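You operate a simulated robot arm through the tools that you are given. There is no shell and no other tool.

Carry out the task below with a simulated robot arm. There is one attempt and no reset: what you move stays moved.

## Task
Pump the white vacuum bag flat and close its valve.
Fine: nozzle back on its stand. Set down upright: nozzle.

Only the result counts: the job must be done as asked and must still hold three seconds after the hand-in. Knocking over, shifting, dropping, spilling or breaking anything else fails it.

## Robot
A 7-joint arm with a fingered hand, fixed in place. Base frame: the origin is at the foot of the arm, x ahead of it, y to its left, z up; the work surface is at about z = 740. Readings come in mm, rad, newtons and seconds.
Its first joint turns from -2.897 to 2.897 rad. Payload 3.7 kg.
The tool frame sits at the grasp point between the pads (the TCP): z along the fingers, y along the line on which they close. The tips reach 25 mm beyond it. Largest opening 88 mm; the body of the gripper starts 29 mm behind the TCP. The gripper is a hand of 5 fingers: y runs from the thumb to the fingers, the wrist lies at [-13, -106, -174] in the tool frame, and closing takes about 1.5 s.
Orientation is told as [roll, pitch, yaw] about the base's x, y, z axes, in that order, counted from this pose: with the fingers straight down and the wrist toward the robot, the tool's x, y and z point along [0, 1, 0], [1, 0, 0] and [0, 0, -1] of the base frame.

## Interface
- The arm moves only by the tool apply_moves. Its argument "moves" is a list that holds one entry, the list of rows, each a list of 6 numbers: the turn, a rotation vector about the base's x, y, z in units of 6 degrees (1.0 is 6 degrees), then the shift along the base's x, y, z in units of 40 mm (1.0 is 40 mm). In form: [[[wx, wy, wz, dx, dy, dz], ...]]. A call has 1 to 20 rows; each row shifts and turns the commanded pose from where the row before left it. "claw" is the closure, from 0 (fully open) to 1 (shut), set as the call begins (left out, the last holds). A call with a number of a shift or a turn outside -1 to 1 is refused whole. A row lasts 0.2 s, in which the tool goes at most 50 mm and 0.15 rad; a call with a longer step from one row to the next is refused whole, and so is a gripper value outside its range. Where a pose cannot be reached the arm comes as near as it can. A force on the tool above 50 N (or 10 N above the force at the start of the call, whichever is more), or a blocked arm, ends the call early, and 0.2 s more pass. The fingers move at their own pace (about 108 mm/s each) and stop on an object; they squeeze with about 28 N. The grip force told is the motor's: it shows also when the fingers shut on nothing. Time passes only in rows, and 0.2 s behind the last, so rows that do not move let the fingers close. It gives the time, the measured TCP pose, the force on the tool (base axes), the opening and the grip force at its end, in the units of the frame above (readings bear some noise), with the torque about the TCP (base axes, N m) and any sound that the robot's microphone picked up.
- Cameras (640 x 400 px; columns grow to the right, rows downward): "scene" is fixed at [398.5, 500.4, 1614.2]; the picture's right is [-0.79, -0.61, 0.00], its down [-0.46, 0.59, -0.67] and it looks along [0.41, -0.53, -0.75] (base axes); focal length 322 px, centre (320, 200). "wrist" rides on the gripper at [59, -79, -105] in the tool frame; the picture's right is [-0.73, 0.32, -0.61], its down [-0.62, -0.68, 0.38] and it looks along [-0.29, 0.66, 0.70] (tool axes); focal length 234 px, centre (320, 200). There is no depth. A picture from a camera that has moved, and an enlarged one, comes with that camera's place and axes in the base frame and with its lens.
- grab_frame(camera): a new picture of that camera. It takes no simulated time.
- curl_fingers(index, middle, ring, little, thumb_bend, thumb_turn): sets how far each is bent, from 0 (flat) to 1 (curled in); at 0.3 the hand is open as for a grip, at 0.7 the pads meet at the TCP. One left out holds its place. A second passes; each finger stops where it meets its share of the squeeze, and holds until it gets a number again. A gripper value or a shape takes the hand back. It gives what a move gives, with no picture; readings hold the bend of each and the force on index, middle, ring, little, thumb and palm. thumb_turn goes from beside the hand (0) to across from the fingers (1), as for a grip.
- hand_shape(shape): the hand has 5 fingers and takes this shape, open, in about a second: jaw (thumb against the fingers, like two jaws); tri (thumb and two fingers); tip (a fingertip pinch); poke (one finger out to press); point (the index stretched); flat (the hand flat); cup (the hand cupped); fist (a fist). The gripper value then closes the fingers along that shape, each until it touches; the sizes above hold for jaw. It gives what a move gives, with no picture.
- enlarge(camera, box): a new picture of the part [left, top, right, bottom] of that camera's present view, enlarged. It takes no simulated time.
- hand_in(): hands the job in; it is judged then, once.

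Nothing tells you positions but the pictures and the camera data. Unless the task says otherwise, let go and move clear before handing in.

The tools are called after ">>>" as a command line: name --argument value ..., lists and objects as JSON in quotes. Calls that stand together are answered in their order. apply_moves: Moves the arm, as the interface text tells. Its arguments: {"type":"object","properties":{"moves":{"type":"array"},"claw":{"type":"number"}},"required":["moves"]} The other tools are called the same way: hand_shape (shape) gives the hand a shape; curl_fingers (index, middle, ring, little, thumb_bend, thumb_turn) moves the fingers one by one; grab_frame (camera) takes a picture; enlarge (camera, box) takes an enlarged picture of a part of a camera's view; hand_in () hands the job in.

At the start:

```text
clock: 0.0
ee_pos: [504.4, -63.3, 1292.8]
ee_rot: [0.0, 0.0, -0.001]
force: [0.7, -0.5, 0.5]
ft_torque: [0.01, 0.01, -0.04]
finger_gap: 87.5
finger_force: 0.1
shape: jaw
bend: [0.3, 0.3, 0.3, 0.3, 0.3, 0.98]
finger forces: [0.0, 0.0, 0.2, 0.1, 0.0, 0.1]
```

scene: 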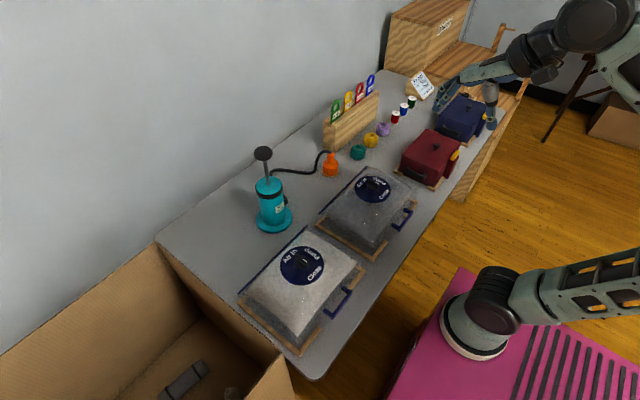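
wrist: 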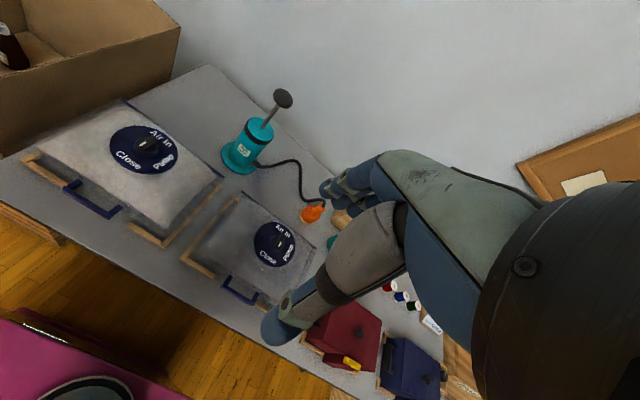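

I see a table with two vacuum bags (one white, one grey), each with a dark dial valve, a teal hand pump with a hose to an orange nozzle, and other items. I'll look closer before moving.

>>> enlarge --camera "scene" --box '[220, 220, 380, 360]'

>>> enlarge --camera "scene" --box '[230, 130, 430, 260]'

>>> enlarge --camera "scene" --box '[310, 60, 450, 180]'

>>> enlarge --camera "wrist" --box '[80, 80, 220, 220]'

>>> enlarge --camera "wrist" --box '[200, 70, 360, 240]'

```text
2.86 times, centred on (300, 290) of scene
camera zoom: at [398.5, 500.4, 1614.2], right [-0.79, -0.61, 0.0], down [-0.46, 0.59, -0.67], along [0.41, -0.53, -0.75], focal length 919 px, centre (377, -57)
```

zoom: 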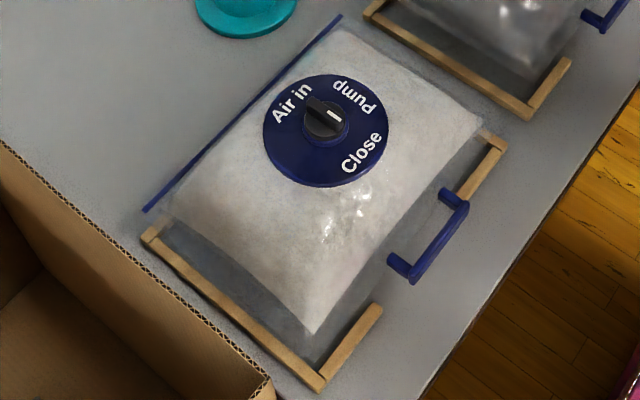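

```text
3.08 times, centred on (330, 195) of scene
camera zoom: at [398.5, 500.4, 1614.2], right [-0.79, -0.61, 0.0], down [-0.46, 0.59, -0.67], along [0.41, -0.53, -0.75], focal length 990 px, centre (289, 215)
```

zoom: 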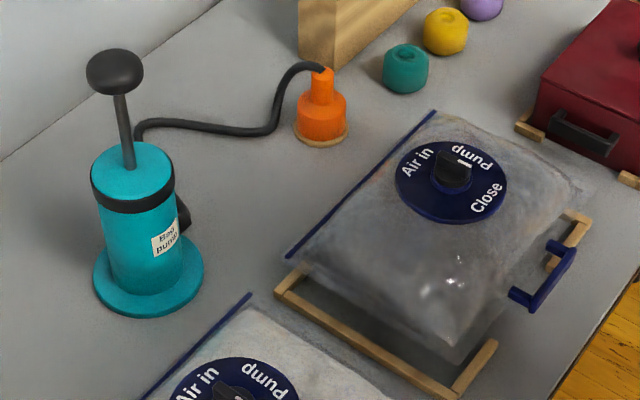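

```text
3.33 times, centred on (380, 120) of scene
camera zoom: at [398.5, 500.4, 1614.2], right [-0.79, -0.61, 0.0], down [-0.46, 0.59, -0.67], along [0.41, -0.53, -0.75], focal length 1072 px, centre (120, 467)
```

zoom: 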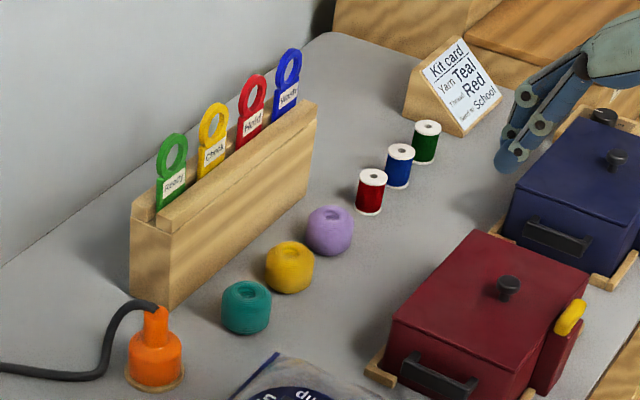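

```text
2.86 times, centred on (150, 150) of wrist
camera zoom: at [426.0, -5.2, 1397.8], right [0.32, -0.73, 0.61], down [-0.68, -0.62, -0.38], along [0.66, -0.29, -0.7], focal length 669 px, centre (806, 343)
```

zoom: 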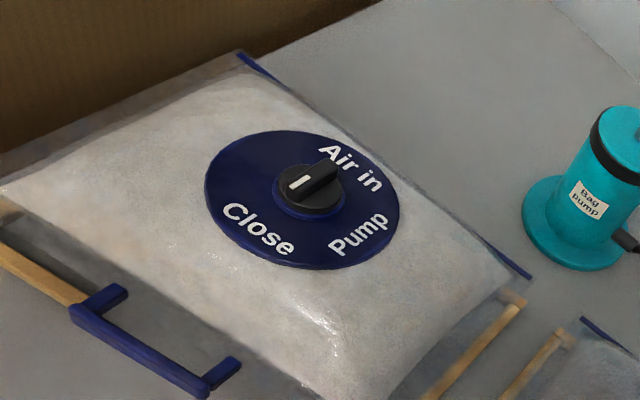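

```text
2.35 times, centred on (280, 155) of wrist
camera zoom: at [426.0, -5.2, 1397.8], right [0.32, -0.73, 0.61], down [-0.68, -0.62, -0.38], along [0.66, -0.29, -0.7], focal length 551 px, centre (414, 306)
```

zoom: 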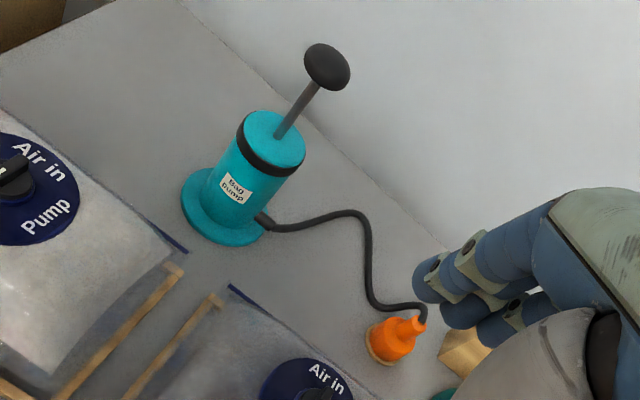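

The white bag's knob is at about (702, 184, 888). The pump handle is at about (945, 50, 1035) and the nozzle top at about (936, -258, 835). I'll move the wrist camera toward the white valve for a closer look.

>>> apply_moves --moves '[[[0, 0, 0, 0.425, 0.447, -0.728], [0, 0, 0, 0.425, 0.447, -0.728], [0, 0, 0, 0.425, 0.447, -0.728], [0, 0, 0, 0.425, 0.447, -0.728], [0, 0, 0, 0.425, 0.447, -0.728], [0, 0, 0, 0.425, 0.447, -0.728], [0, 0, 0, 0.425, 0.447, -0.728], [0, 0, 0, 0.425, 0.447, -0.728], [0, 0, 0, 0, 0, 0]]]'

>>> grab_frame --camera "wrist"

>>> enlarge --camera "wrist" --box '[110, 120, 270, 250]'

>>> grab_frame --camera "scene"

```text
clock: 2.0
ee_pos: [640.9, 78.7, 1059.1]
ee_rot: [0.0, -0.001, 0.0]
force: [-0.9, -0.5, 0.0]
ft_torque: [-0.02, 0.01, -0.02]
finger_gap: 87.7
finger_force: 0.0
shape: jaw
bend: [0.3, 0.3, 0.3, 0.3, 0.3, 0.98]
finger forces: [0.1, 0.0, 0.0, 0.1, 0.0, 0.0]
```

```text
taken
camera wrist: at [561.9, 138.1, 1165.5], right [0.32, -0.73, 0.61], down [-0.68, -0.62, -0.38], along [0.66, -0.29, -0.7], focal length 234 px, centre (320, 200)
```

wrist: 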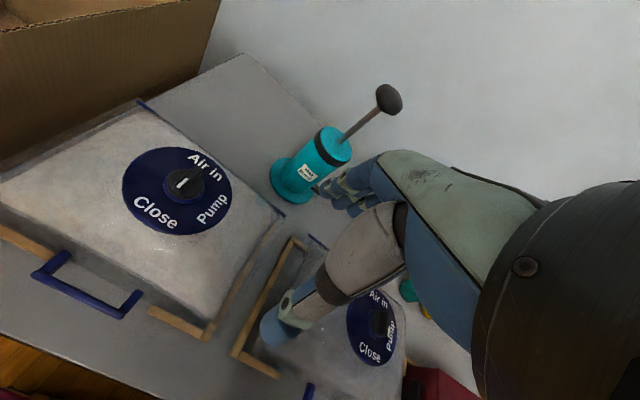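

```text
3.08 times, centred on (190, 185) of wrist
camera zoom: at [561.9, 138.1, 1165.5], right [0.32, -0.73, 0.61], down [-0.68, -0.62, -0.38], along [0.66, -0.29, -0.7], focal length 720 px, centre (720, 246)
```

zoom: 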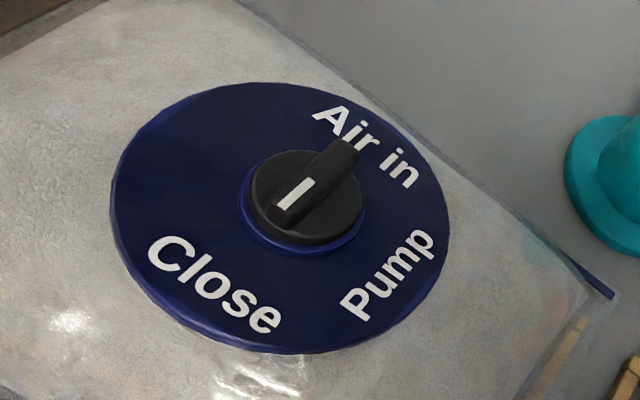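

```text
taken
```

scene: 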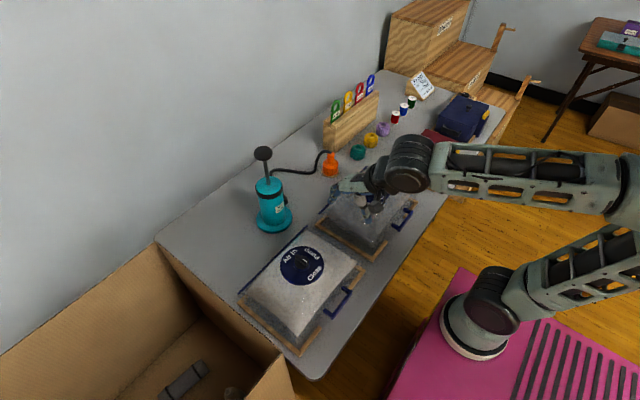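

The labels sit around the white dial with Air in at +x, Pump at -y and Close at -x, and the knob bar lies along x. I'll zoom in on both valves and the nozzle to see which end is the pointer.

>>> enlarge --camera "scene" --box '[276, 243, 330, 287]'

>>> enlarge --camera "wrist" --box '[330, 280, 420, 380]'

>>> enlarge --camera "scene" --box '[310, 140, 350, 185]'

>>> enlarge --camera "wrist" --box '[160, 150, 210, 210]'

```text
9.09 times, centred on (303, 265) of scene
camera zoom: at [398.5, 500.4, 1614.2], right [-0.79, -0.61, 0.0], down [-0.46, 0.59, -0.67], along [0.41, -0.53, -0.75], focal length 2924 px, centre (474, -391)
```

zoom: 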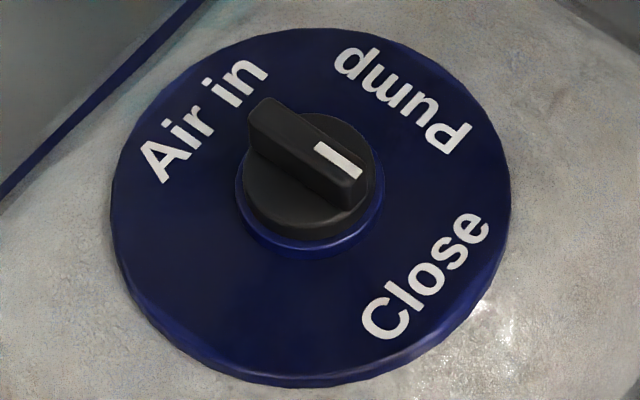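

```text
4.00 times, centred on (375, 330) of wrist
camera zoom: at [561.9, 138.1, 1165.5], right [0.32, -0.73, 0.61], down [-0.68, -0.62, -0.38], along [0.66, -0.29, -0.7], focal length 937 px, centre (100, -320)
```

zoom: 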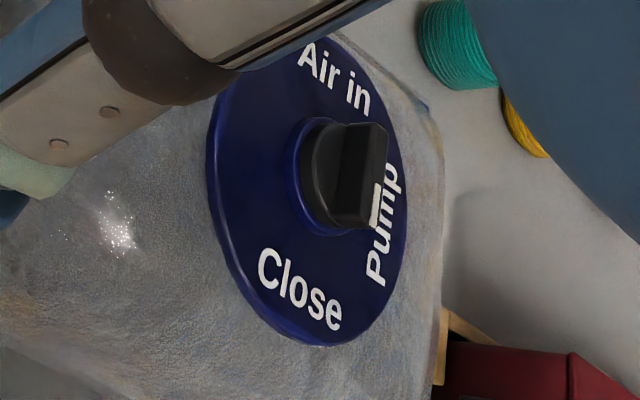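

```text
8.89 times, centred on (330, 162) of scene
camera zoom: at [398.5, 500.4, 1614.2], right [-0.79, -0.61, 0.0], down [-0.46, 0.59, -0.67], along [0.41, -0.53, -0.75], focal length 2859 px, centre (231, 533)
```

zoom: 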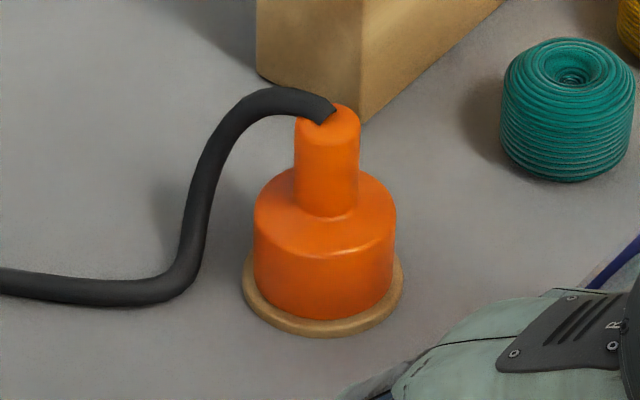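

```text
6.67 times, centred on (185, 180) of wrist
camera zoom: at [561.9, 138.1, 1165.5], right [0.32, -0.73, 0.61], down [-0.68, -0.62, -0.38], along [0.66, -0.29, -0.7], focal length 1561 px, centre (1220, 333)
```

zoom: 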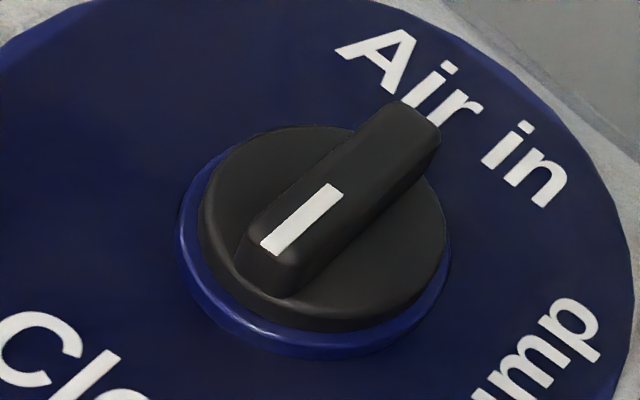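

I take the white mark as the pointer, so the valve is on Close now and must turn 90° counter-clockwise to Pump. The nozzle cup (about 60 mm) looks sized to sit over the knob. Before touching anything I'll look at the hand's pinch shape.

>>> hand_shape --shape "tri"

>>> enlarge --camera "scene" --box '[320, 150, 420, 230]'

>>> enlarge --camera "wrist" --box '[240, 120, 480, 380]'

```text
clock: 2.9
ee_pos: [640.9, 80.1, 1060.5]
ee_rot: [0.002, 0.0, -0.001]
force: [1.0, 0.1, 0.4]
ft_torque: [0.0, 0.03, 0.0]
finger_gap: 87.6
finger_force: 0.1
shape: tri
bend: [0.3, 0.3, 0.99, 0.99, 0.3, 0.98]
finger forces: [0.0, 0.1, 0.0, 0.0, 0.1, 0.0]
```

```text
5.00 times, centred on (370, 190) of scene
camera zoom: at [398.5, 500.4, 1614.2], right [-0.79, -0.61, 0.0], down [-0.46, 0.59, -0.67], along [0.41, -0.53, -0.75], focal length 1608 px, centre (70, 250)
```

zoom: 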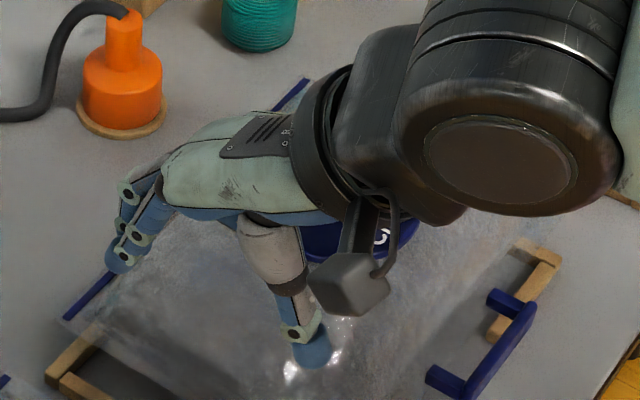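

```text
1.54 times, centred on (360, 250) of wrist
camera zoom: at [561.9, 137.8, 1165.9], right [0.32, -0.73, 0.61], down [-0.68, -0.62, -0.38], along [0.66, -0.29, -0.7], focal length 360 px, centre (258, 123)
```

zoom: 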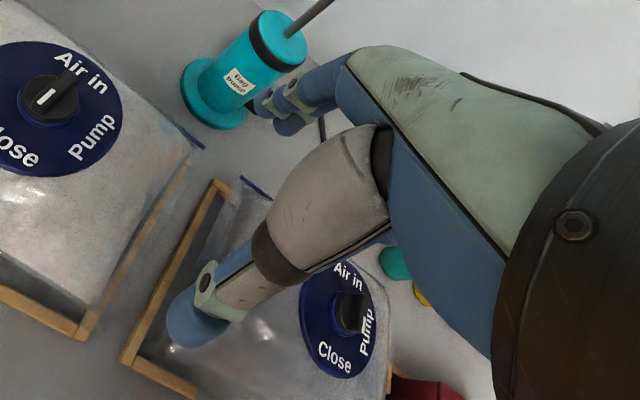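

The hand is now in the tri shape with thumb, index and middle free. I'll close it in free air to see where the fingertips meet relative to the TCP.

>>> apply_moves --moves '[[[0, 0, 0, 0, 0, 0], [0, 0, 0, 0, 0, 0], [0, 0, 0, 0, 0, 0], [0, 0, 0, 0, 0, 0], [0, 0, 0, 0, 0, 0], [0, 0, 0, 0, 0, 0], [0, 0, 0, 0, 0, 0]]]' --claw 1

>>> enlarge --camera "scene" --box '[320, 150, 420, 230]'

>>> enlarge --camera "wrist" --box '[240, 120, 480, 380]'

```text
clock: 4.5
ee_pos: [641.5, 79.6, 1060.5]
ee_rot: [-0.001, 0.001, -0.001]
force: [0.0, 1.0, -0.1]
ft_torque: [-0.01, 0.01, 0.01]
finger_gap: 0.0
finger_force: 27.9
shape: tri
bend: [0.7, 0.7, 1.0, 1.0, 0.36, 1.0]
finger forces: [0.0, 0.0, 0.0, 0.0, 0.1, 0.1]
```

```text
5.00 times, centred on (370, 190) of scene
camera zoom: at [398.5, 500.4, 1614.2], right [-0.79, -0.61, 0.0], down [-0.46, 0.59, -0.67], along [0.41, -0.53, -0.75], focal length 1608 px, centre (70, 250)
```

zoom: 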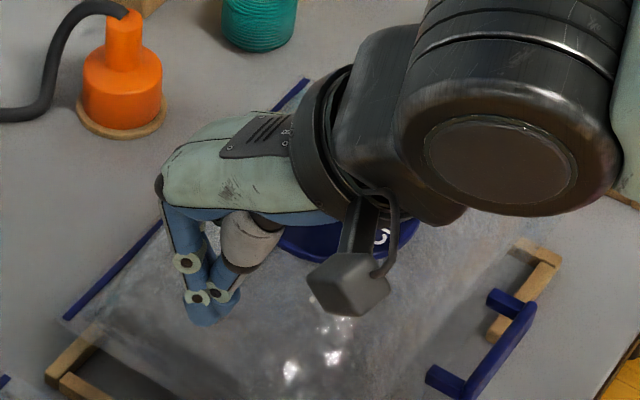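

```text
1.54 times, centred on (360, 250) of wrist
camera zoom: at [561.9, 137.8, 1165.9], right [0.32, -0.73, 0.61], down [-0.68, -0.62, -0.38], along [0.66, -0.29, -0.7], focal length 360 px, centre (258, 123)
```

zoom: 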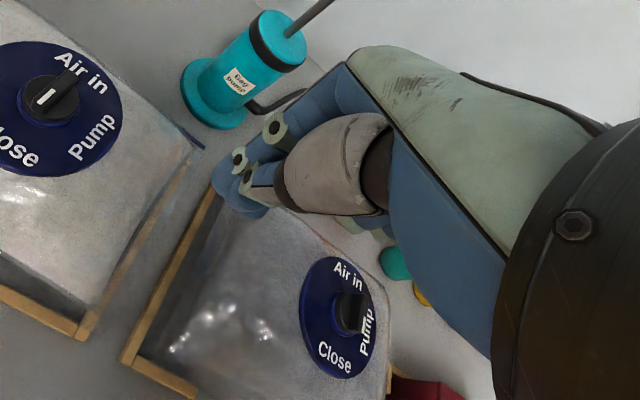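

The fingertips meet at the TCP's x, y and about 25 mm below it. I'll go above the valve while yawing -90°, so the fingers straddle the bar, with the claw half open.

>>> apply_moves --moves '[[[0, 0, -1, 0.1, 0.173, -0.06], [0, 0, -1, 0.1, 0.173, -0.06], [0, 0, -1, 0.1, 0.173, -0.06], [0, 0, -1, 0.1, 0.173, -0.06], [0, 0, -1, 0.1, 0.173, -0.06], [0, 0, -1, 0.1, 0.173, -0.06], [0, 0, -1, 0.1, 0.173, -0.06], [0, 0, -1, 0.1, 0.173, -0.06], [0, 0, -1, 0.1, 0.173, -0.06], [0, 0, -1, 0.1, 0.173, -0.06], [0, 0, -1, 0.1, 0.173, -0.06], [0, 0, -1, 0.1, 0.173, -0.06], [0, 0, -1, 0.1, 0.173, -0.06], [0, 0, -1, 0.1, 0.173, -0.06], [0, 0, -1, 0.1, 0.173, -0.06], [0, 0, 0, 0, 0, 0]]]' --claw 0.5

>>> grab_frame --camera "scene"

>>> grab_frame --camera "wrist"

>>> enlarge --camera "scene" --box '[250, 190, 370, 300]'

```text
clock: 7.9
ee_pos: [700.1, 183.2, 1024.0]
ee_rot: [-0.002, -0.001, -1.571]
force: [-0.5, -0.2, 0.4]
ft_torque: [-0.01, 0.01, 0.0]
finger_gap: 43.9
finger_force: 0.1
shape: tri
bend: [0.74, 0.45, 0.99, 0.99, 0.69, 1.0]
finger forces: [0.1, 0.0, 0.0, 0.1, 0.0, 0.1]
```

```text
taken
```

scene: 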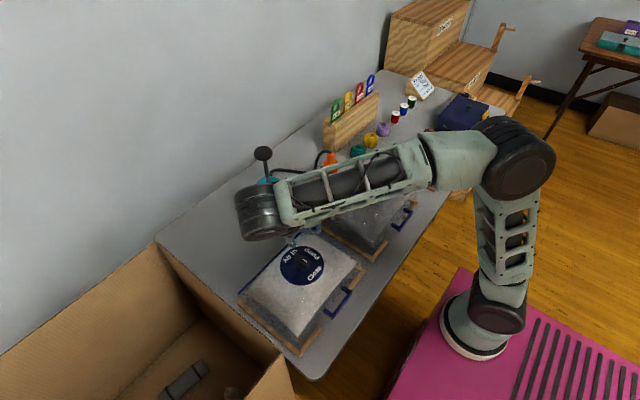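

```text
taken
camera wrist: at [760.0, 261.7, 1128.9], right [-0.73, -0.32, 0.61], down [-0.62, 0.68, -0.38], along [-0.29, -0.66, -0.7], focal length 234 px, centre (320, 200)
```

wrist: 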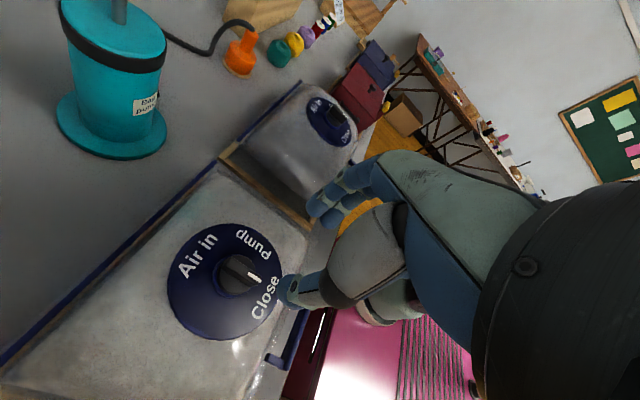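

```text
3.64 times, centred on (310, 245) of scene
camera zoom: at [398.5, 500.4, 1614.2], right [-0.79, -0.61, 0.0], down [-0.46, 0.59, -0.67], along [0.41, -0.53, -0.75], focal length 1170 px, centre (356, 36)
```

zoom: 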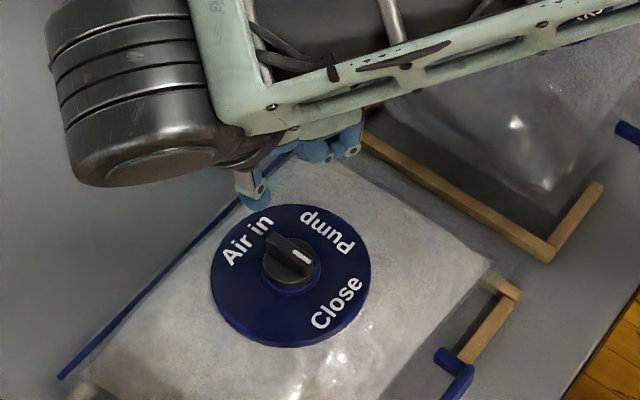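

The finger bends look odd after reopening (index 0.74, thumb 0.69), so the thumb and index may be tangled. I'll open fully and check.

>>> apply_moves --moves '[[[0, 0, 0, 0, 0, 0], [0, 0, 0, 0, 0, 0], [0, 0, 0, 0, 0, 0], [0, 0, 0, 0, 0, 0], [0, 0, 0, 0, 0, 0], [0, 0, 0, 0, 0, 0], [0, 0, 0, 0, 0, 0]]]' --claw 0

>>> enlarge --camera "wrist" --box '[160, 120, 440, 340]'

```text
clock: 9.5
ee_pos: [701.5, 183.9, 1024.9]
ee_rot: [0.001, 0.0, -1.571]
force: [0.6, 0.3, 0.3]
ft_torque: [0.0, 0.01, 0.0]
finger_gap: 87.7
finger_force: 0.1
shape: tri
bend: [0.3, 0.3, 0.99, 0.99, 0.3, 0.98]
finger forces: [0.0, 0.0, 0.0, 0.1, 0.1, 0.0]
```

```text
1.82 times, centred on (300, 230) of wrist
camera zoom: at [759.9, 261.7, 1129.0], right [-0.73, -0.32, 0.61], down [-0.62, 0.68, -0.38], along [-0.29, -0.66, -0.7], focal length 426 px, centre (356, 146)
```

zoom: 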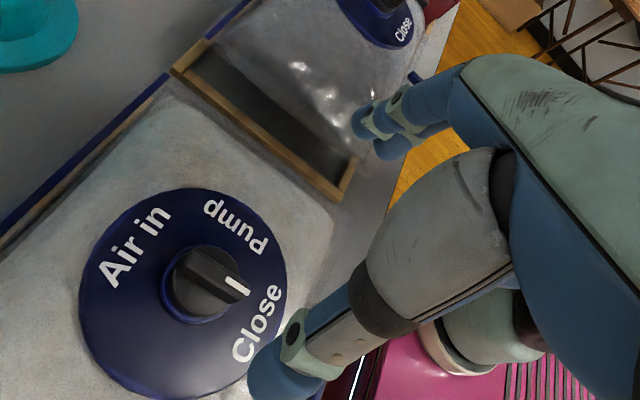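

The hand reopened cleanly. The three views agree on the bar centre at about (704, 183.5) with its top near z 900. I'll descend with the fingers open to TCP z ≈ 925 and look again.

>>> apply_moves --moves '[[[0, 0, 0, 0.06, 0, -0.6], [0, 0, 0, 0, 0, -0.6], [0, 0, 0, 0, 0, -0.6], [0, 0, 0, 0, 0, -0.5], [0, 0, 0, 0, 0, -0.2], [0, 0, 0, 0, 0, 0]]]'

>>> grab_frame --camera "wrist"

>>> enlarge --camera "scene" --box '[260, 210, 350, 290]'

```text
clock: 10.9
ee_pos: [703.3, 184.9, 923.1]
ee_rot: [0.001, -0.001, -1.571]
force: [0.2, -1.2, 0.1]
ft_torque: [0.02, -0.01, 0.03]
finger_gap: 87.8
finger_force: 0.1
shape: tri
bend: [0.3, 0.3, 0.99, 0.99, 0.3, 0.98]
finger forces: [0.0, 0.0, 0.0, 0.0, 0.0, 0.1]
```

```text
taken
camera wrist: at [762.2, 262.2, 1028.6], right [-0.73, -0.32, 0.61], down [-0.62, 0.68, -0.38], along [-0.29, -0.66, -0.7], focal length 234 px, centre (320, 200)
```

wrist: 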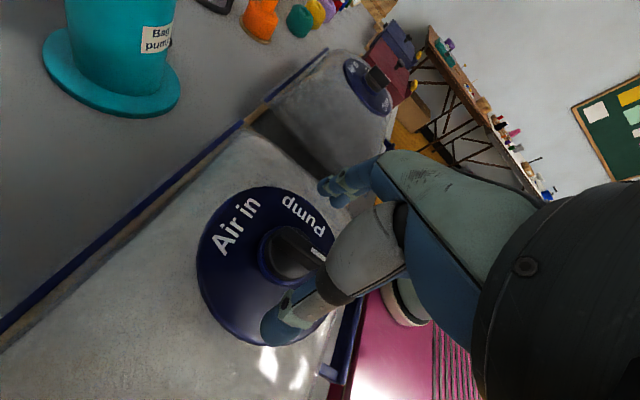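

```text
5.00 times, centred on (305, 250) of scene
camera zoom: at [398.5, 500.4, 1614.2], right [-0.79, -0.61, 0.0], down [-0.46, 0.59, -0.67], along [0.41, -0.53, -0.75], focal length 1608 px, centre (395, -50)
```

zoom: 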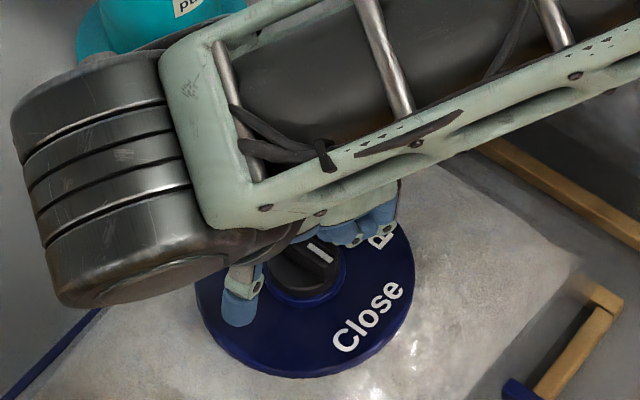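

The fingers straddle the bar nicely. I'll lower about 9 mm and close on the bar.

>>> apply_moves --moves '[[[0, 0, 0, 0.02, -0.03, -0.22], [0, 0, 0, 0, 0, 0]]]'

>>> apply_moves --moves '[[[0, 0, 0, 0, 0, 0], [0, 0, 0, 0, 0, 0], [0, 0, 0, 0, 0, 0], [0, 0, 0, 0, 0, 0], [0, 0, 0, 0, 0, 0], [0, 0, 0, 0, 0, 0], [0, 0, 0, 0, 0, 0], [0, 0, 0, 0, 0, 0]]]' --claw 1

>>> enlarge --camera "scene" --box '[260, 210, 350, 290]'

>>> grab_frame --camera "wrist"

```text
clock: 11.5
ee_pos: [703.7, 182.0, 916.0]
ee_rot: [0.0, 0.0, -1.571]
force: [0.3, 0.1, 0.1]
ft_torque: [0.02, 0.01, -0.02]
finger_gap: 87.5
finger_force: 0.1
shape: tri
bend: [0.3, 0.3, 0.99, 0.99, 0.3, 0.98]
finger forces: [0.0, 0.1, 0.0, 0.0, 0.1, 0.1]
```

```text
clock: 13.3
ee_pos: [703.8, 182.4, 915.7]
ee_rot: [0.001, 0.0, -1.569]
force: [0.0, 0.1, 0.7]
ft_torque: [0.04, -0.01, -0.02]
finger_gap: 6.4
finger_force: 27.3
shape: tri
bend: [0.71, 0.69, 1.0, 1.0, 0.74, 1.0]
finger forces: [12.5, 12.1, 0.0, 0.0, 24.9, 0.0]
```

```text
5.00 times, centred on (305, 250) of scene
camera zoom: at [398.5, 500.4, 1614.2], right [-0.79, -0.61, 0.0], down [-0.46, 0.59, -0.67], along [0.41, -0.53, -0.75], focal length 1608 px, centre (395, -50)
```

zoom: 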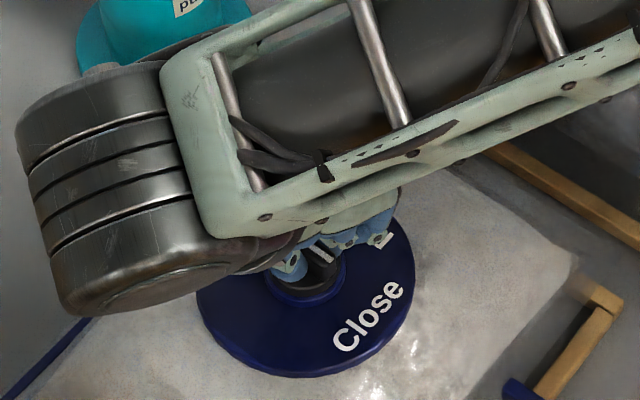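

```text
taken
camera wrist: at [762.9, 261.0, 1020.0], right [-0.73, -0.32, 0.61], down [-0.62, 0.68, -0.38], along [-0.29, -0.66, -0.7], focal length 234 px, centre (320, 200)
```

wrist: 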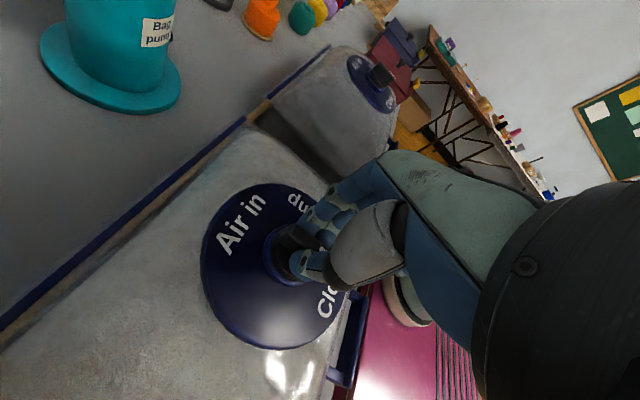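

The bar is held, with about 12 N on each finger and 25 N on the thumb. I'll turn counter-clockwise a little first and check the torque to confirm the direction is free.

>>> apply_moves --moves '[[[0, 0, 0.5, 0, 0, 0], [0, 0, 0.5, 0, 0, 0], [0, 0, 0.5, 0, 0, 0], [0, 0, 0.5, 0, 0, 0]]]'

>>> enlarge --camera "scene" --box '[260, 210, 350, 290]'

```text
clock: 14.3
ee_pos: [704.5, 182.7, 914.3]
ee_rot: [0.001, 0.0, -1.36]
force: [0.0, -0.5, 0.1]
ft_torque: [-0.03, -0.01, -0.02]
finger_gap: 6.2
finger_force: 27.9
shape: tri
bend: [0.71, 0.7, 1.0, 1.0, 0.74, 1.0]
finger forces: [12.8, 12.2, 0.0, 0.1, 24.9, 0.0]
```

```text
5.00 times, centred on (305, 250) of scene
camera zoom: at [398.5, 500.4, 1614.2], right [-0.79, -0.61, 0.0], down [-0.46, 0.59, -0.67], along [0.41, -0.53, -0.75], focal length 1608 px, centre (395, -50)
```

zoom: 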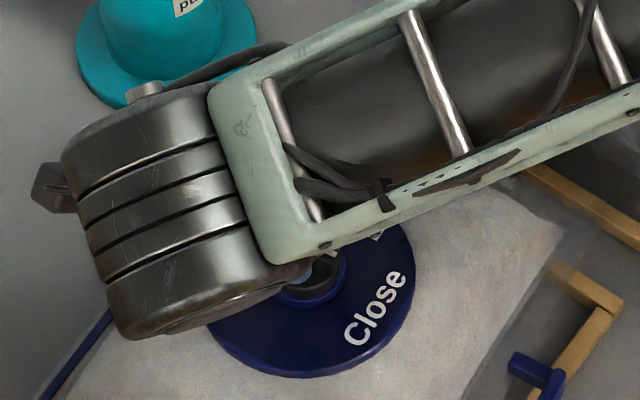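

The knob torque is near zero, but the dial, and maybe the bag, looks slightly rotated. I need to check whether the bag is turning along with it.

>>> enlarge --camera "scene" --box '[220, 220, 380, 360]'

>>> grab_frame --camera "wrist"

```text
2.86 times, centred on (300, 290) of scene
camera zoom: at [398.5, 500.4, 1614.2], right [-0.79, -0.61, 0.0], down [-0.46, 0.59, -0.67], along [0.41, -0.53, -0.75], focal length 919 px, centre (377, -57)
```

zoom: 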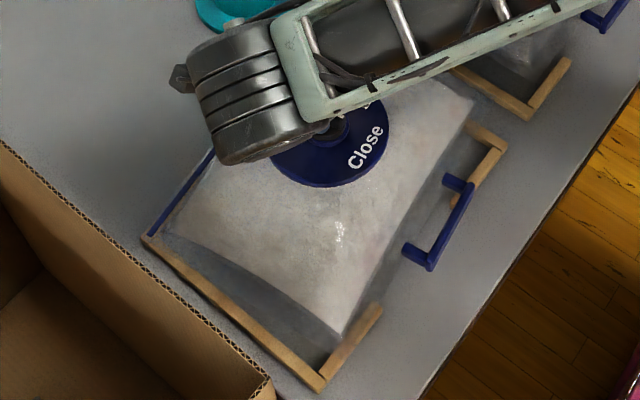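

```text
taken
camera wrist: at [745.3, 271.4, 1020.3], right [-0.64, -0.47, 0.61], down [-0.75, 0.54, -0.38], along [-0.15, -0.7, -0.7], focal length 234 px, centre (320, 200)
```

wrist: 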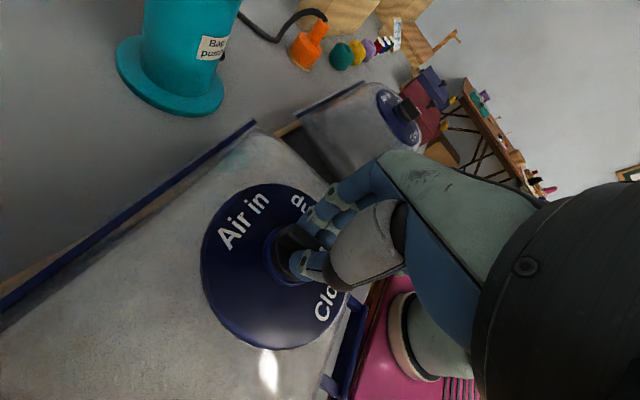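

The whole bag turned about 10° with the knob. Either this direction is at the valve's stop or the bag simply slides on the table. I'll rotate back to the original angle and compare.

>>> apply_moves --moves '[[[0, 0, -0.5, 0, 0, 0], [0, 0, -0.5, 0, 0, 0], [0, 0, -0.5, 0, 0, 0], [0, 0, -0.5, 0, 0, 0]]]'

>>> enlarge --camera "scene" --box '[220, 220, 380, 360]'

>>> enlarge --camera "scene" --box '[260, 210, 350, 290]'

```text
clock: 15.3
ee_pos: [704.7, 180.9, 915.5]
ee_rot: [0.002, 0.0, -1.57]
force: [0.4, 0.3, 0.4]
ft_torque: [-0.05, 0.01, 0.01]
finger_gap: 6.0
finger_force: 28.2
shape: tri
bend: [0.71, 0.69, 1.0, 1.0, 0.74, 1.0]
finger forces: [12.5, 12.8, 0.0, 0.0, 25.2, 0.1]
```

```text
2.86 times, centred on (300, 290) of scene
camera zoom: at [398.5, 500.4, 1614.2], right [-0.79, -0.61, 0.0], down [-0.46, 0.59, -0.67], along [0.41, -0.53, -0.75], focal length 919 px, centre (377, -57)
```

zoom: 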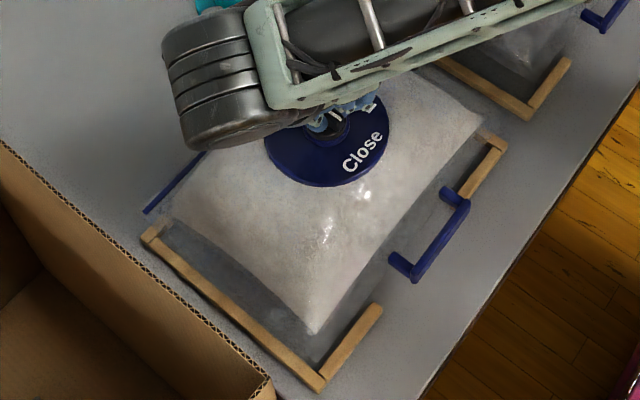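

```text
5.00 times, centred on (305, 250) of scene
camera zoom: at [398.5, 500.4, 1614.2], right [-0.79, -0.61, 0.0], down [-0.46, 0.59, -0.67], along [0.41, -0.53, -0.75], focal length 1608 px, centre (395, -50)
```

zoom: 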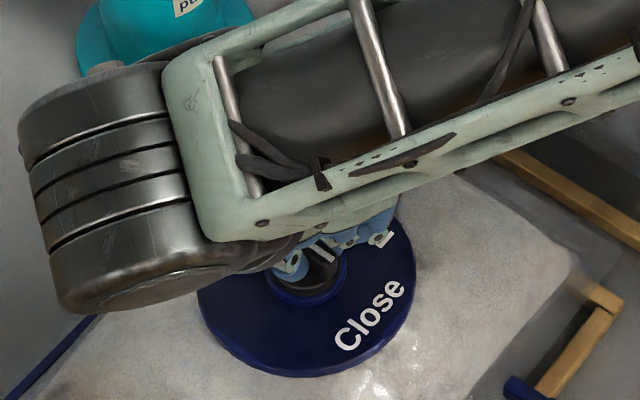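

The bag came back exactly to where it started. Now I'll test a few degrees clockwise to see whether the knob turns relative to the dial that way.

>>> apply_moves --moves '[[[0, 0, -0.5, 0, 0, 0], [0, 0, -0.5, 0, 0, 0]]]'

>>> enlarge --camera "scene" --box '[220, 220, 380, 360]'

>>> enlarge --camera "scene" --box '[260, 210, 350, 290]'

```text
clock: 15.9
ee_pos: [703.1, 182.8, 915.2]
ee_rot: [-0.001, 0.0, -1.677]
force: [0.1, -0.1, 0.2]
ft_torque: [-0.04, -0.01, 0.0]
finger_gap: 6.1
finger_force: 28.0
shape: tri
bend: [0.71, 0.69, 1.0, 1.0, 0.74, 1.0]
finger forces: [12.9, 12.7, 0.1, 0.1, 25.6, 0.0]
```

```text
2.86 times, centred on (300, 290) of scene
camera zoom: at [398.5, 500.4, 1614.2], right [-0.79, -0.61, 0.0], down [-0.46, 0.59, -0.67], along [0.41, -0.53, -0.75], focal length 919 px, centre (377, -57)
```

zoom: 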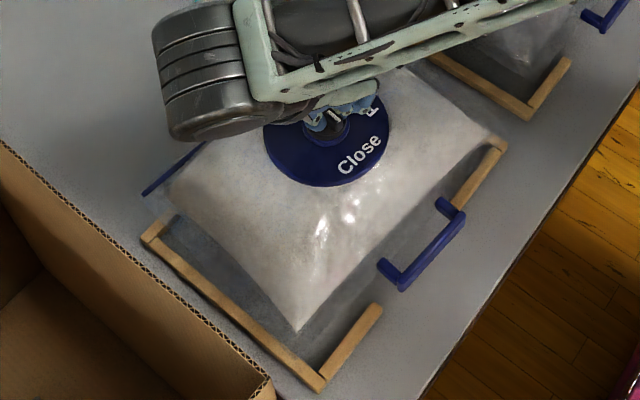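

```text
5.00 times, centred on (305, 250) of scene
camera zoom: at [398.5, 500.4, 1614.2], right [-0.79, -0.61, 0.0], down [-0.46, 0.59, -0.67], along [0.41, -0.53, -0.75], focal length 1608 px, centre (395, -50)
```

zoom: 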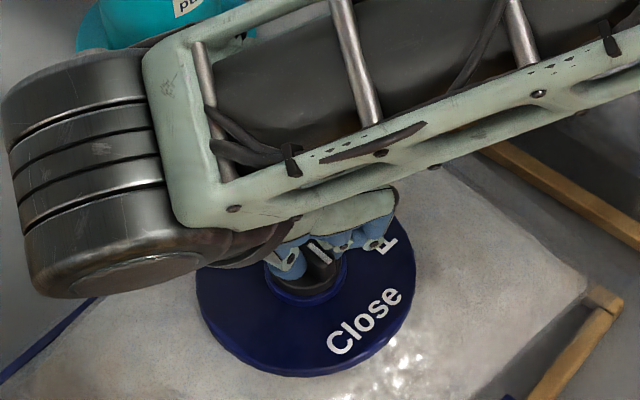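

The bag turns freely either way, so it's simply sliding on the table. I'll return to zero, press down through the knob to add friction, and read the force.

>>> apply_moves --moves '[[[0, 0, 0.5, 0, 0, 0], [0, 0, 0.5, 0, 0, 0], [0, 0, 0, 0, 0, -0.1], [0, 0, 0, 0, 0, -0.1]]]'

>>> enlarge --camera "scene" --box '[220, 220, 380, 360]'

```text
clock: 16.9
ee_pos: [704.4, 181.6, 906.1]
ee_rot: [-0.001, -0.001, -1.571]
force: [-0.5, -0.3, 4.1]
ft_torque: [-0.02, -0.02, 0.01]
finger_gap: 6.4
finger_force: 28.0
shape: tri
bend: [0.71, 0.69, 1.0, 1.0, 0.74, 1.0]
finger forces: [13.7, 13.0, 0.0, 0.0, 26.7, 0.0]
```

```text
2.86 times, centred on (300, 290) of scene
camera zoom: at [398.5, 500.4, 1614.2], right [-0.79, -0.61, 0.0], down [-0.46, 0.59, -0.67], along [0.41, -0.53, -0.75], focal length 919 px, centre (377, -57)
```

zoom: 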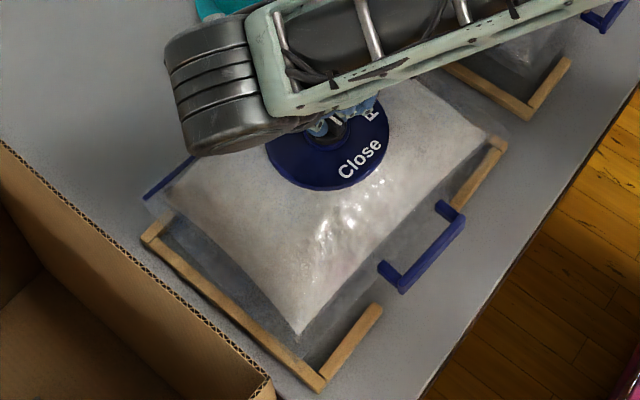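

The bag stayed put this time while the hand turned back, so the knob may have turned relative to the dial. I'll zoom in on the mark.

>>> enlarge --camera "scene" --box '[280, 235, 330, 275]'

>>> enlarge --camera "wrist" --box '[190, 160, 390, 360]'

```text
10.00 times, centred on (305, 255) of scene
camera zoom: at [398.5, 500.4, 1614.2], right [-0.79, -0.61, 0.0], down [-0.46, 0.59, -0.67], along [0.41, -0.53, -0.75], focal length 3217 px, centre (470, -350)
```

zoom: 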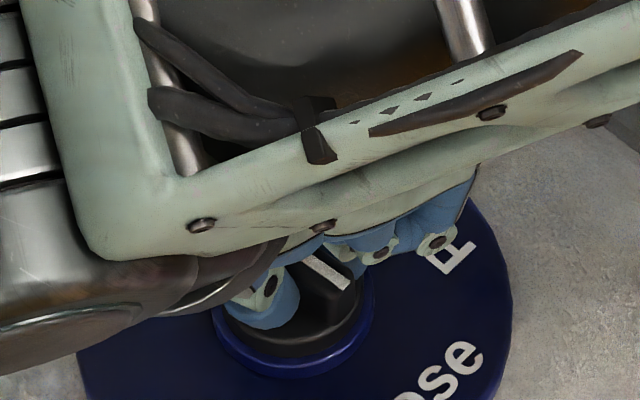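

```text
2.00 times, centred on (290, 260) of wrist
camera zoom: at [762.8, 260.4, 1012.0], right [-0.73, -0.32, 0.61], down [-0.62, 0.68, -0.38], along [-0.29, -0.66, -0.7], focal length 468 px, centre (380, 80)
```

zoom: 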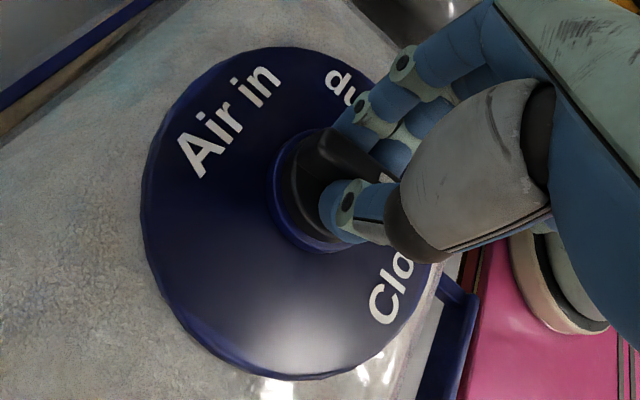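

The bar does seem to have turned a little counter-clockwise relative to the dial. I'll press a bit more and continue counter-clockwise in small steps.

>>> apply_moves --moves '[[[0, 0, 0, 0, 0, -0.15], [0, 0, 0, 0, 0, -0.15], [0, 0, 0.5, 0, 0, 0], [0, 0, 0.5, 0, 0, 0], [0, 0, 0.5, 0, 0, 0], [0, 0, 0.5, 0, 0, 0]]]'

>>> enlarge --camera "scene" --box '[220, 220, 380, 360]'

```text
clock: 18.3
ee_pos: [704.3, 182.7, 895.9]
ee_rot: [-0.001, 0.0, -1.362]
force: [1.1, -1.8, 4.4]
ft_torque: [0.0, -0.05, 0.0]
finger_gap: 6.2
finger_force: 28.2
shape: tri
bend: [0.71, 0.69, 1.0, 1.0, 0.74, 1.0]
finger forces: [14.5, 13.2, 0.0, 0.1, 27.5, 0.1]
```

```text
2.86 times, centred on (300, 290) of scene
camera zoom: at [398.5, 500.4, 1614.2], right [-0.79, -0.61, 0.0], down [-0.46, 0.59, -0.67], along [0.41, -0.53, -0.75], focal length 919 px, centre (377, -57)
```

zoom: 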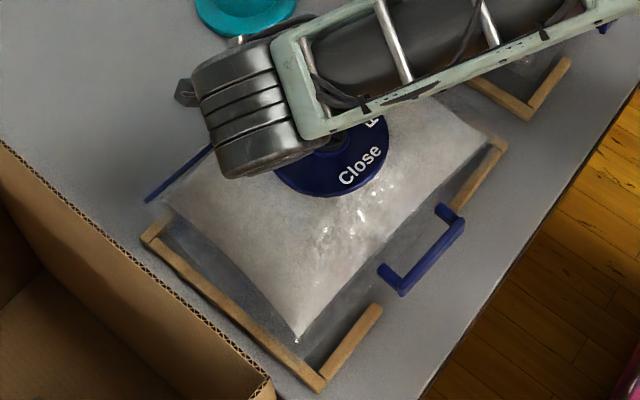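

With the light press the bag stays put and the knob turns. I'll continue counter-clockwise to about yaw -12° and check.

>>> apply_moves --moves '[[[0, 0, 0.75, 0, 0, 0], [0, 0, 0.75, 0, 0, 0], [0, 0, 0.75, 0, 0, 0], [0, 0, 0.75, 0, 0, 0], [0, 0, 0.75, 0, 0, 0], [0, 0, 0.75, 0, 0, 0], [0, 0, 0.75, 0, 0, 0], [0, 0, 0.75, 0, 0, 0]]]'

>>> enlarge --camera "scene" --box '[220, 220, 380, 360]'

>>> grab_frame --camera "wrist"

```text
clock: 20.1
ee_pos: [703.3, 182.1, 894.2]
ee_rot: [0.0, -0.001, -0.732]
force: [1.8, -0.7, 3.4]
ft_torque: [0.03, -0.02, 0.02]
finger_gap: 6.4
finger_force: 28.1
shape: tri
bend: [0.71, 0.7, 1.0, 1.0, 0.74, 1.0]
finger forces: [15.0, 12.7, 0.1, 0.0, 27.9, 0.0]
```

```text
2.86 times, centred on (300, 290) of scene
camera zoom: at [398.5, 500.4, 1614.2], right [-0.79, -0.61, 0.0], down [-0.46, 0.59, -0.67], along [0.41, -0.53, -0.75], focal length 919 px, centre (377, -57)
```

zoom: 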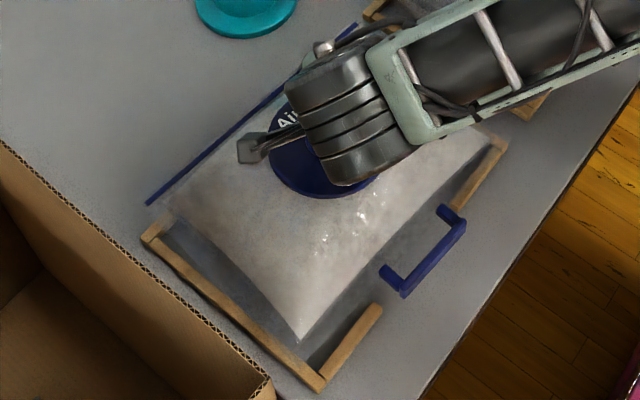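

```text
taken
camera wrist: at [684.5, 278.3, 999.6], right [-0.24, -0.76, 0.61], down [-0.92, -0.01, -0.38], along [0.3, -0.65, -0.7], focal length 234 px, centre (320, 200)
```

wrist: 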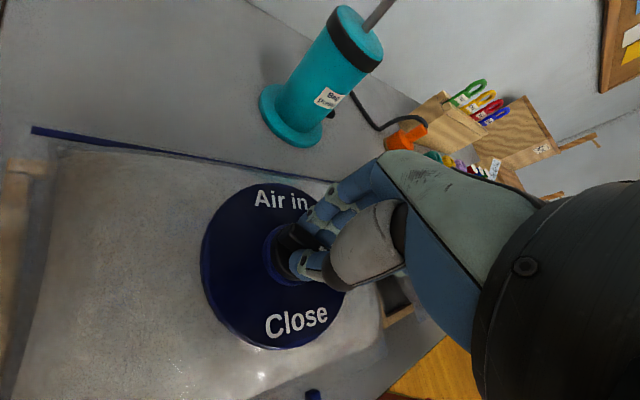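

The bag is holding still and the knob is at about 45°. I'll go the rest of the way to Pump, allowing for the bag's slight clockwise offset.

>>> apply_moves --moves '[[[0, 0, 0.7, 0, 0, 0], [0, 0, 0.7, 0, 0, 0], [0, 0, 0.7, 0, 0, 0], [0, 0, 0.7, 0, 0, 0], [0, 0, 0.7, 0, 0, 0], [0, 0, 0.7, 0, 0, 0], [0, 0, 0.7, 0, 0, 0], [0, 0, 0.7, 0, 0, 0], [0, 0, 0.7, 0, 0, 0]]]'

>>> enlarge --camera "scene" --box '[220, 220, 380, 360]'

>>> enlarge --camera "wrist" --box '[170, 150, 390, 370]'

```text
clock: 22.1
ee_pos: [704.3, 182.0, 896.2]
ee_rot: [0.001, 0.0, -0.073]
force: [0.3, 2.9, 4.0]
ft_torque: [0.07, -0.01, -0.02]
finger_gap: 6.2
finger_force: 27.9
shape: tri
bend: [0.71, 0.7, 1.0, 1.0, 0.74, 1.0]
finger forces: [14.6, 12.4, 0.0, 0.0, 28.4, 0.0]
```

```text
2.86 times, centred on (300, 290) of scene
camera zoom: at [398.5, 500.4, 1614.2], right [-0.79, -0.61, 0.0], down [-0.46, 0.59, -0.67], along [0.41, -0.53, -0.75], focal length 919 px, centre (377, -57)
```

zoom: 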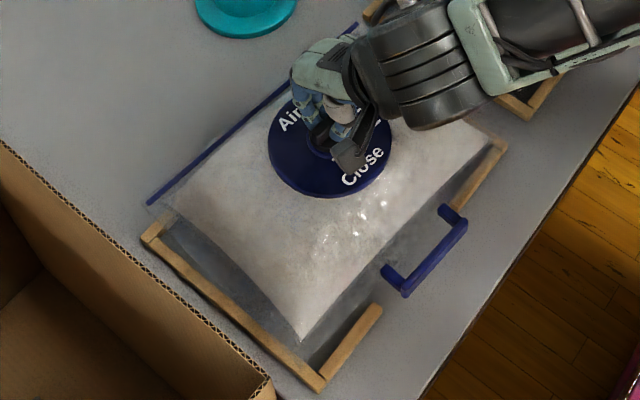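

```text
1.82 times, centred on (280, 260) of wrist
camera zoom: at [629.8, 246.2, 1000.5], right [0.27, -0.75, 0.61], down [-0.72, -0.57, -0.38], along [0.63, -0.34, -0.7], focal length 426 px, centre (393, 91)
```

zoom: 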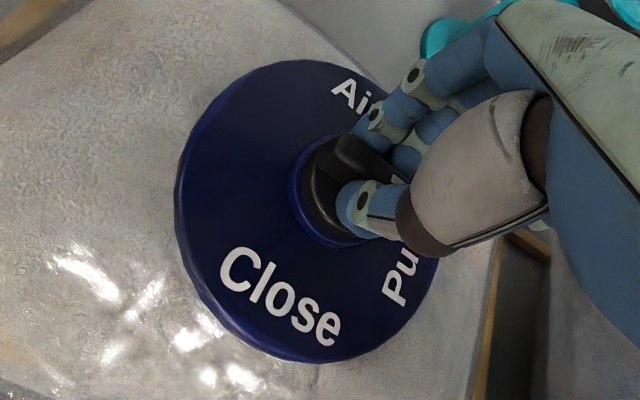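

The knob is now at Pump. I'll ease the press off and turn a further ~6°, so the bag itself slides back to its original angle, then check before releasing.

>>> apply_moves --moves '[[[0, 0, 0, 0, 0, 0.25], [0, 0, 0, 0, 0, 0.25], [0, 0, 0.35, 0, 0, 0], [0, 0, 0.35, 0, 0, 0], [0, 0, 0.3, 0, 0, 0]]]'

>>> enlarge --camera "scene" --box '[220, 220, 380, 360]'

>>> enlarge --camera "wrist" --box '[170, 150, 390, 370]'

```text
clock: 23.3
ee_pos: [704.8, 180.9, 914.8]
ee_rot: [-0.001, 0.001, 0.03]
force: [0.7, 0.4, 0.3]
ft_torque: [0.0, -0.05, -0.03]
finger_gap: 6.4
finger_force: 28.3
shape: tri
bend: [0.71, 0.7, 1.0, 1.0, 0.74, 1.0]
finger forces: [14.0, 12.3, 0.0, 0.0, 26.1, 0.0]
```

```text
2.86 times, centred on (300, 290) of scene
camera zoom: at [398.5, 500.4, 1614.2], right [-0.79, -0.61, 0.0], down [-0.46, 0.59, -0.67], along [0.41, -0.53, -0.75], focal length 919 px, centre (377, -57)
```

zoom: 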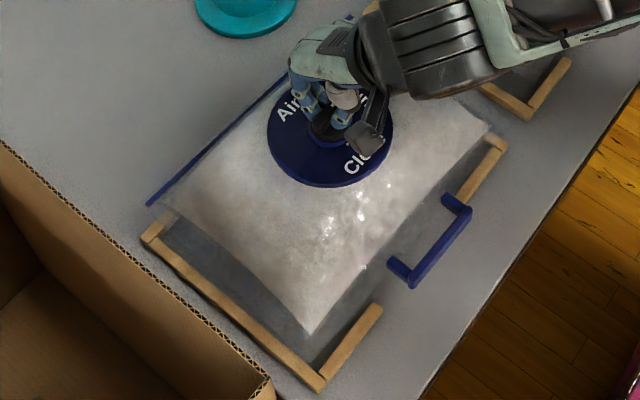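

```text
1.82 times, centred on (280, 260) of wrist
camera zoom: at [623.2, 237.7, 1020.0], right [0.35, -0.71, 0.61], down [-0.66, -0.65, -0.38], along [0.67, -0.27, -0.7], focal length 426 px, centre (393, 91)
```

zoom: 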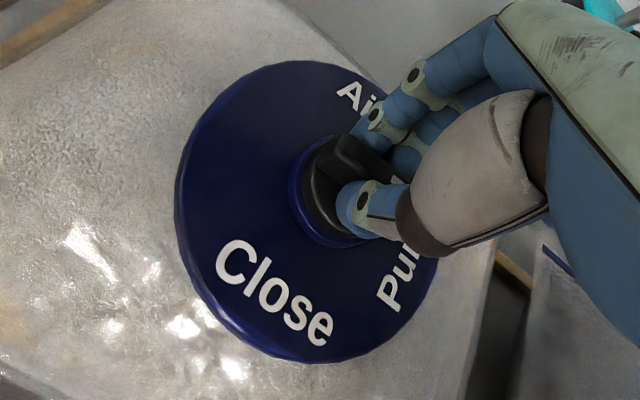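

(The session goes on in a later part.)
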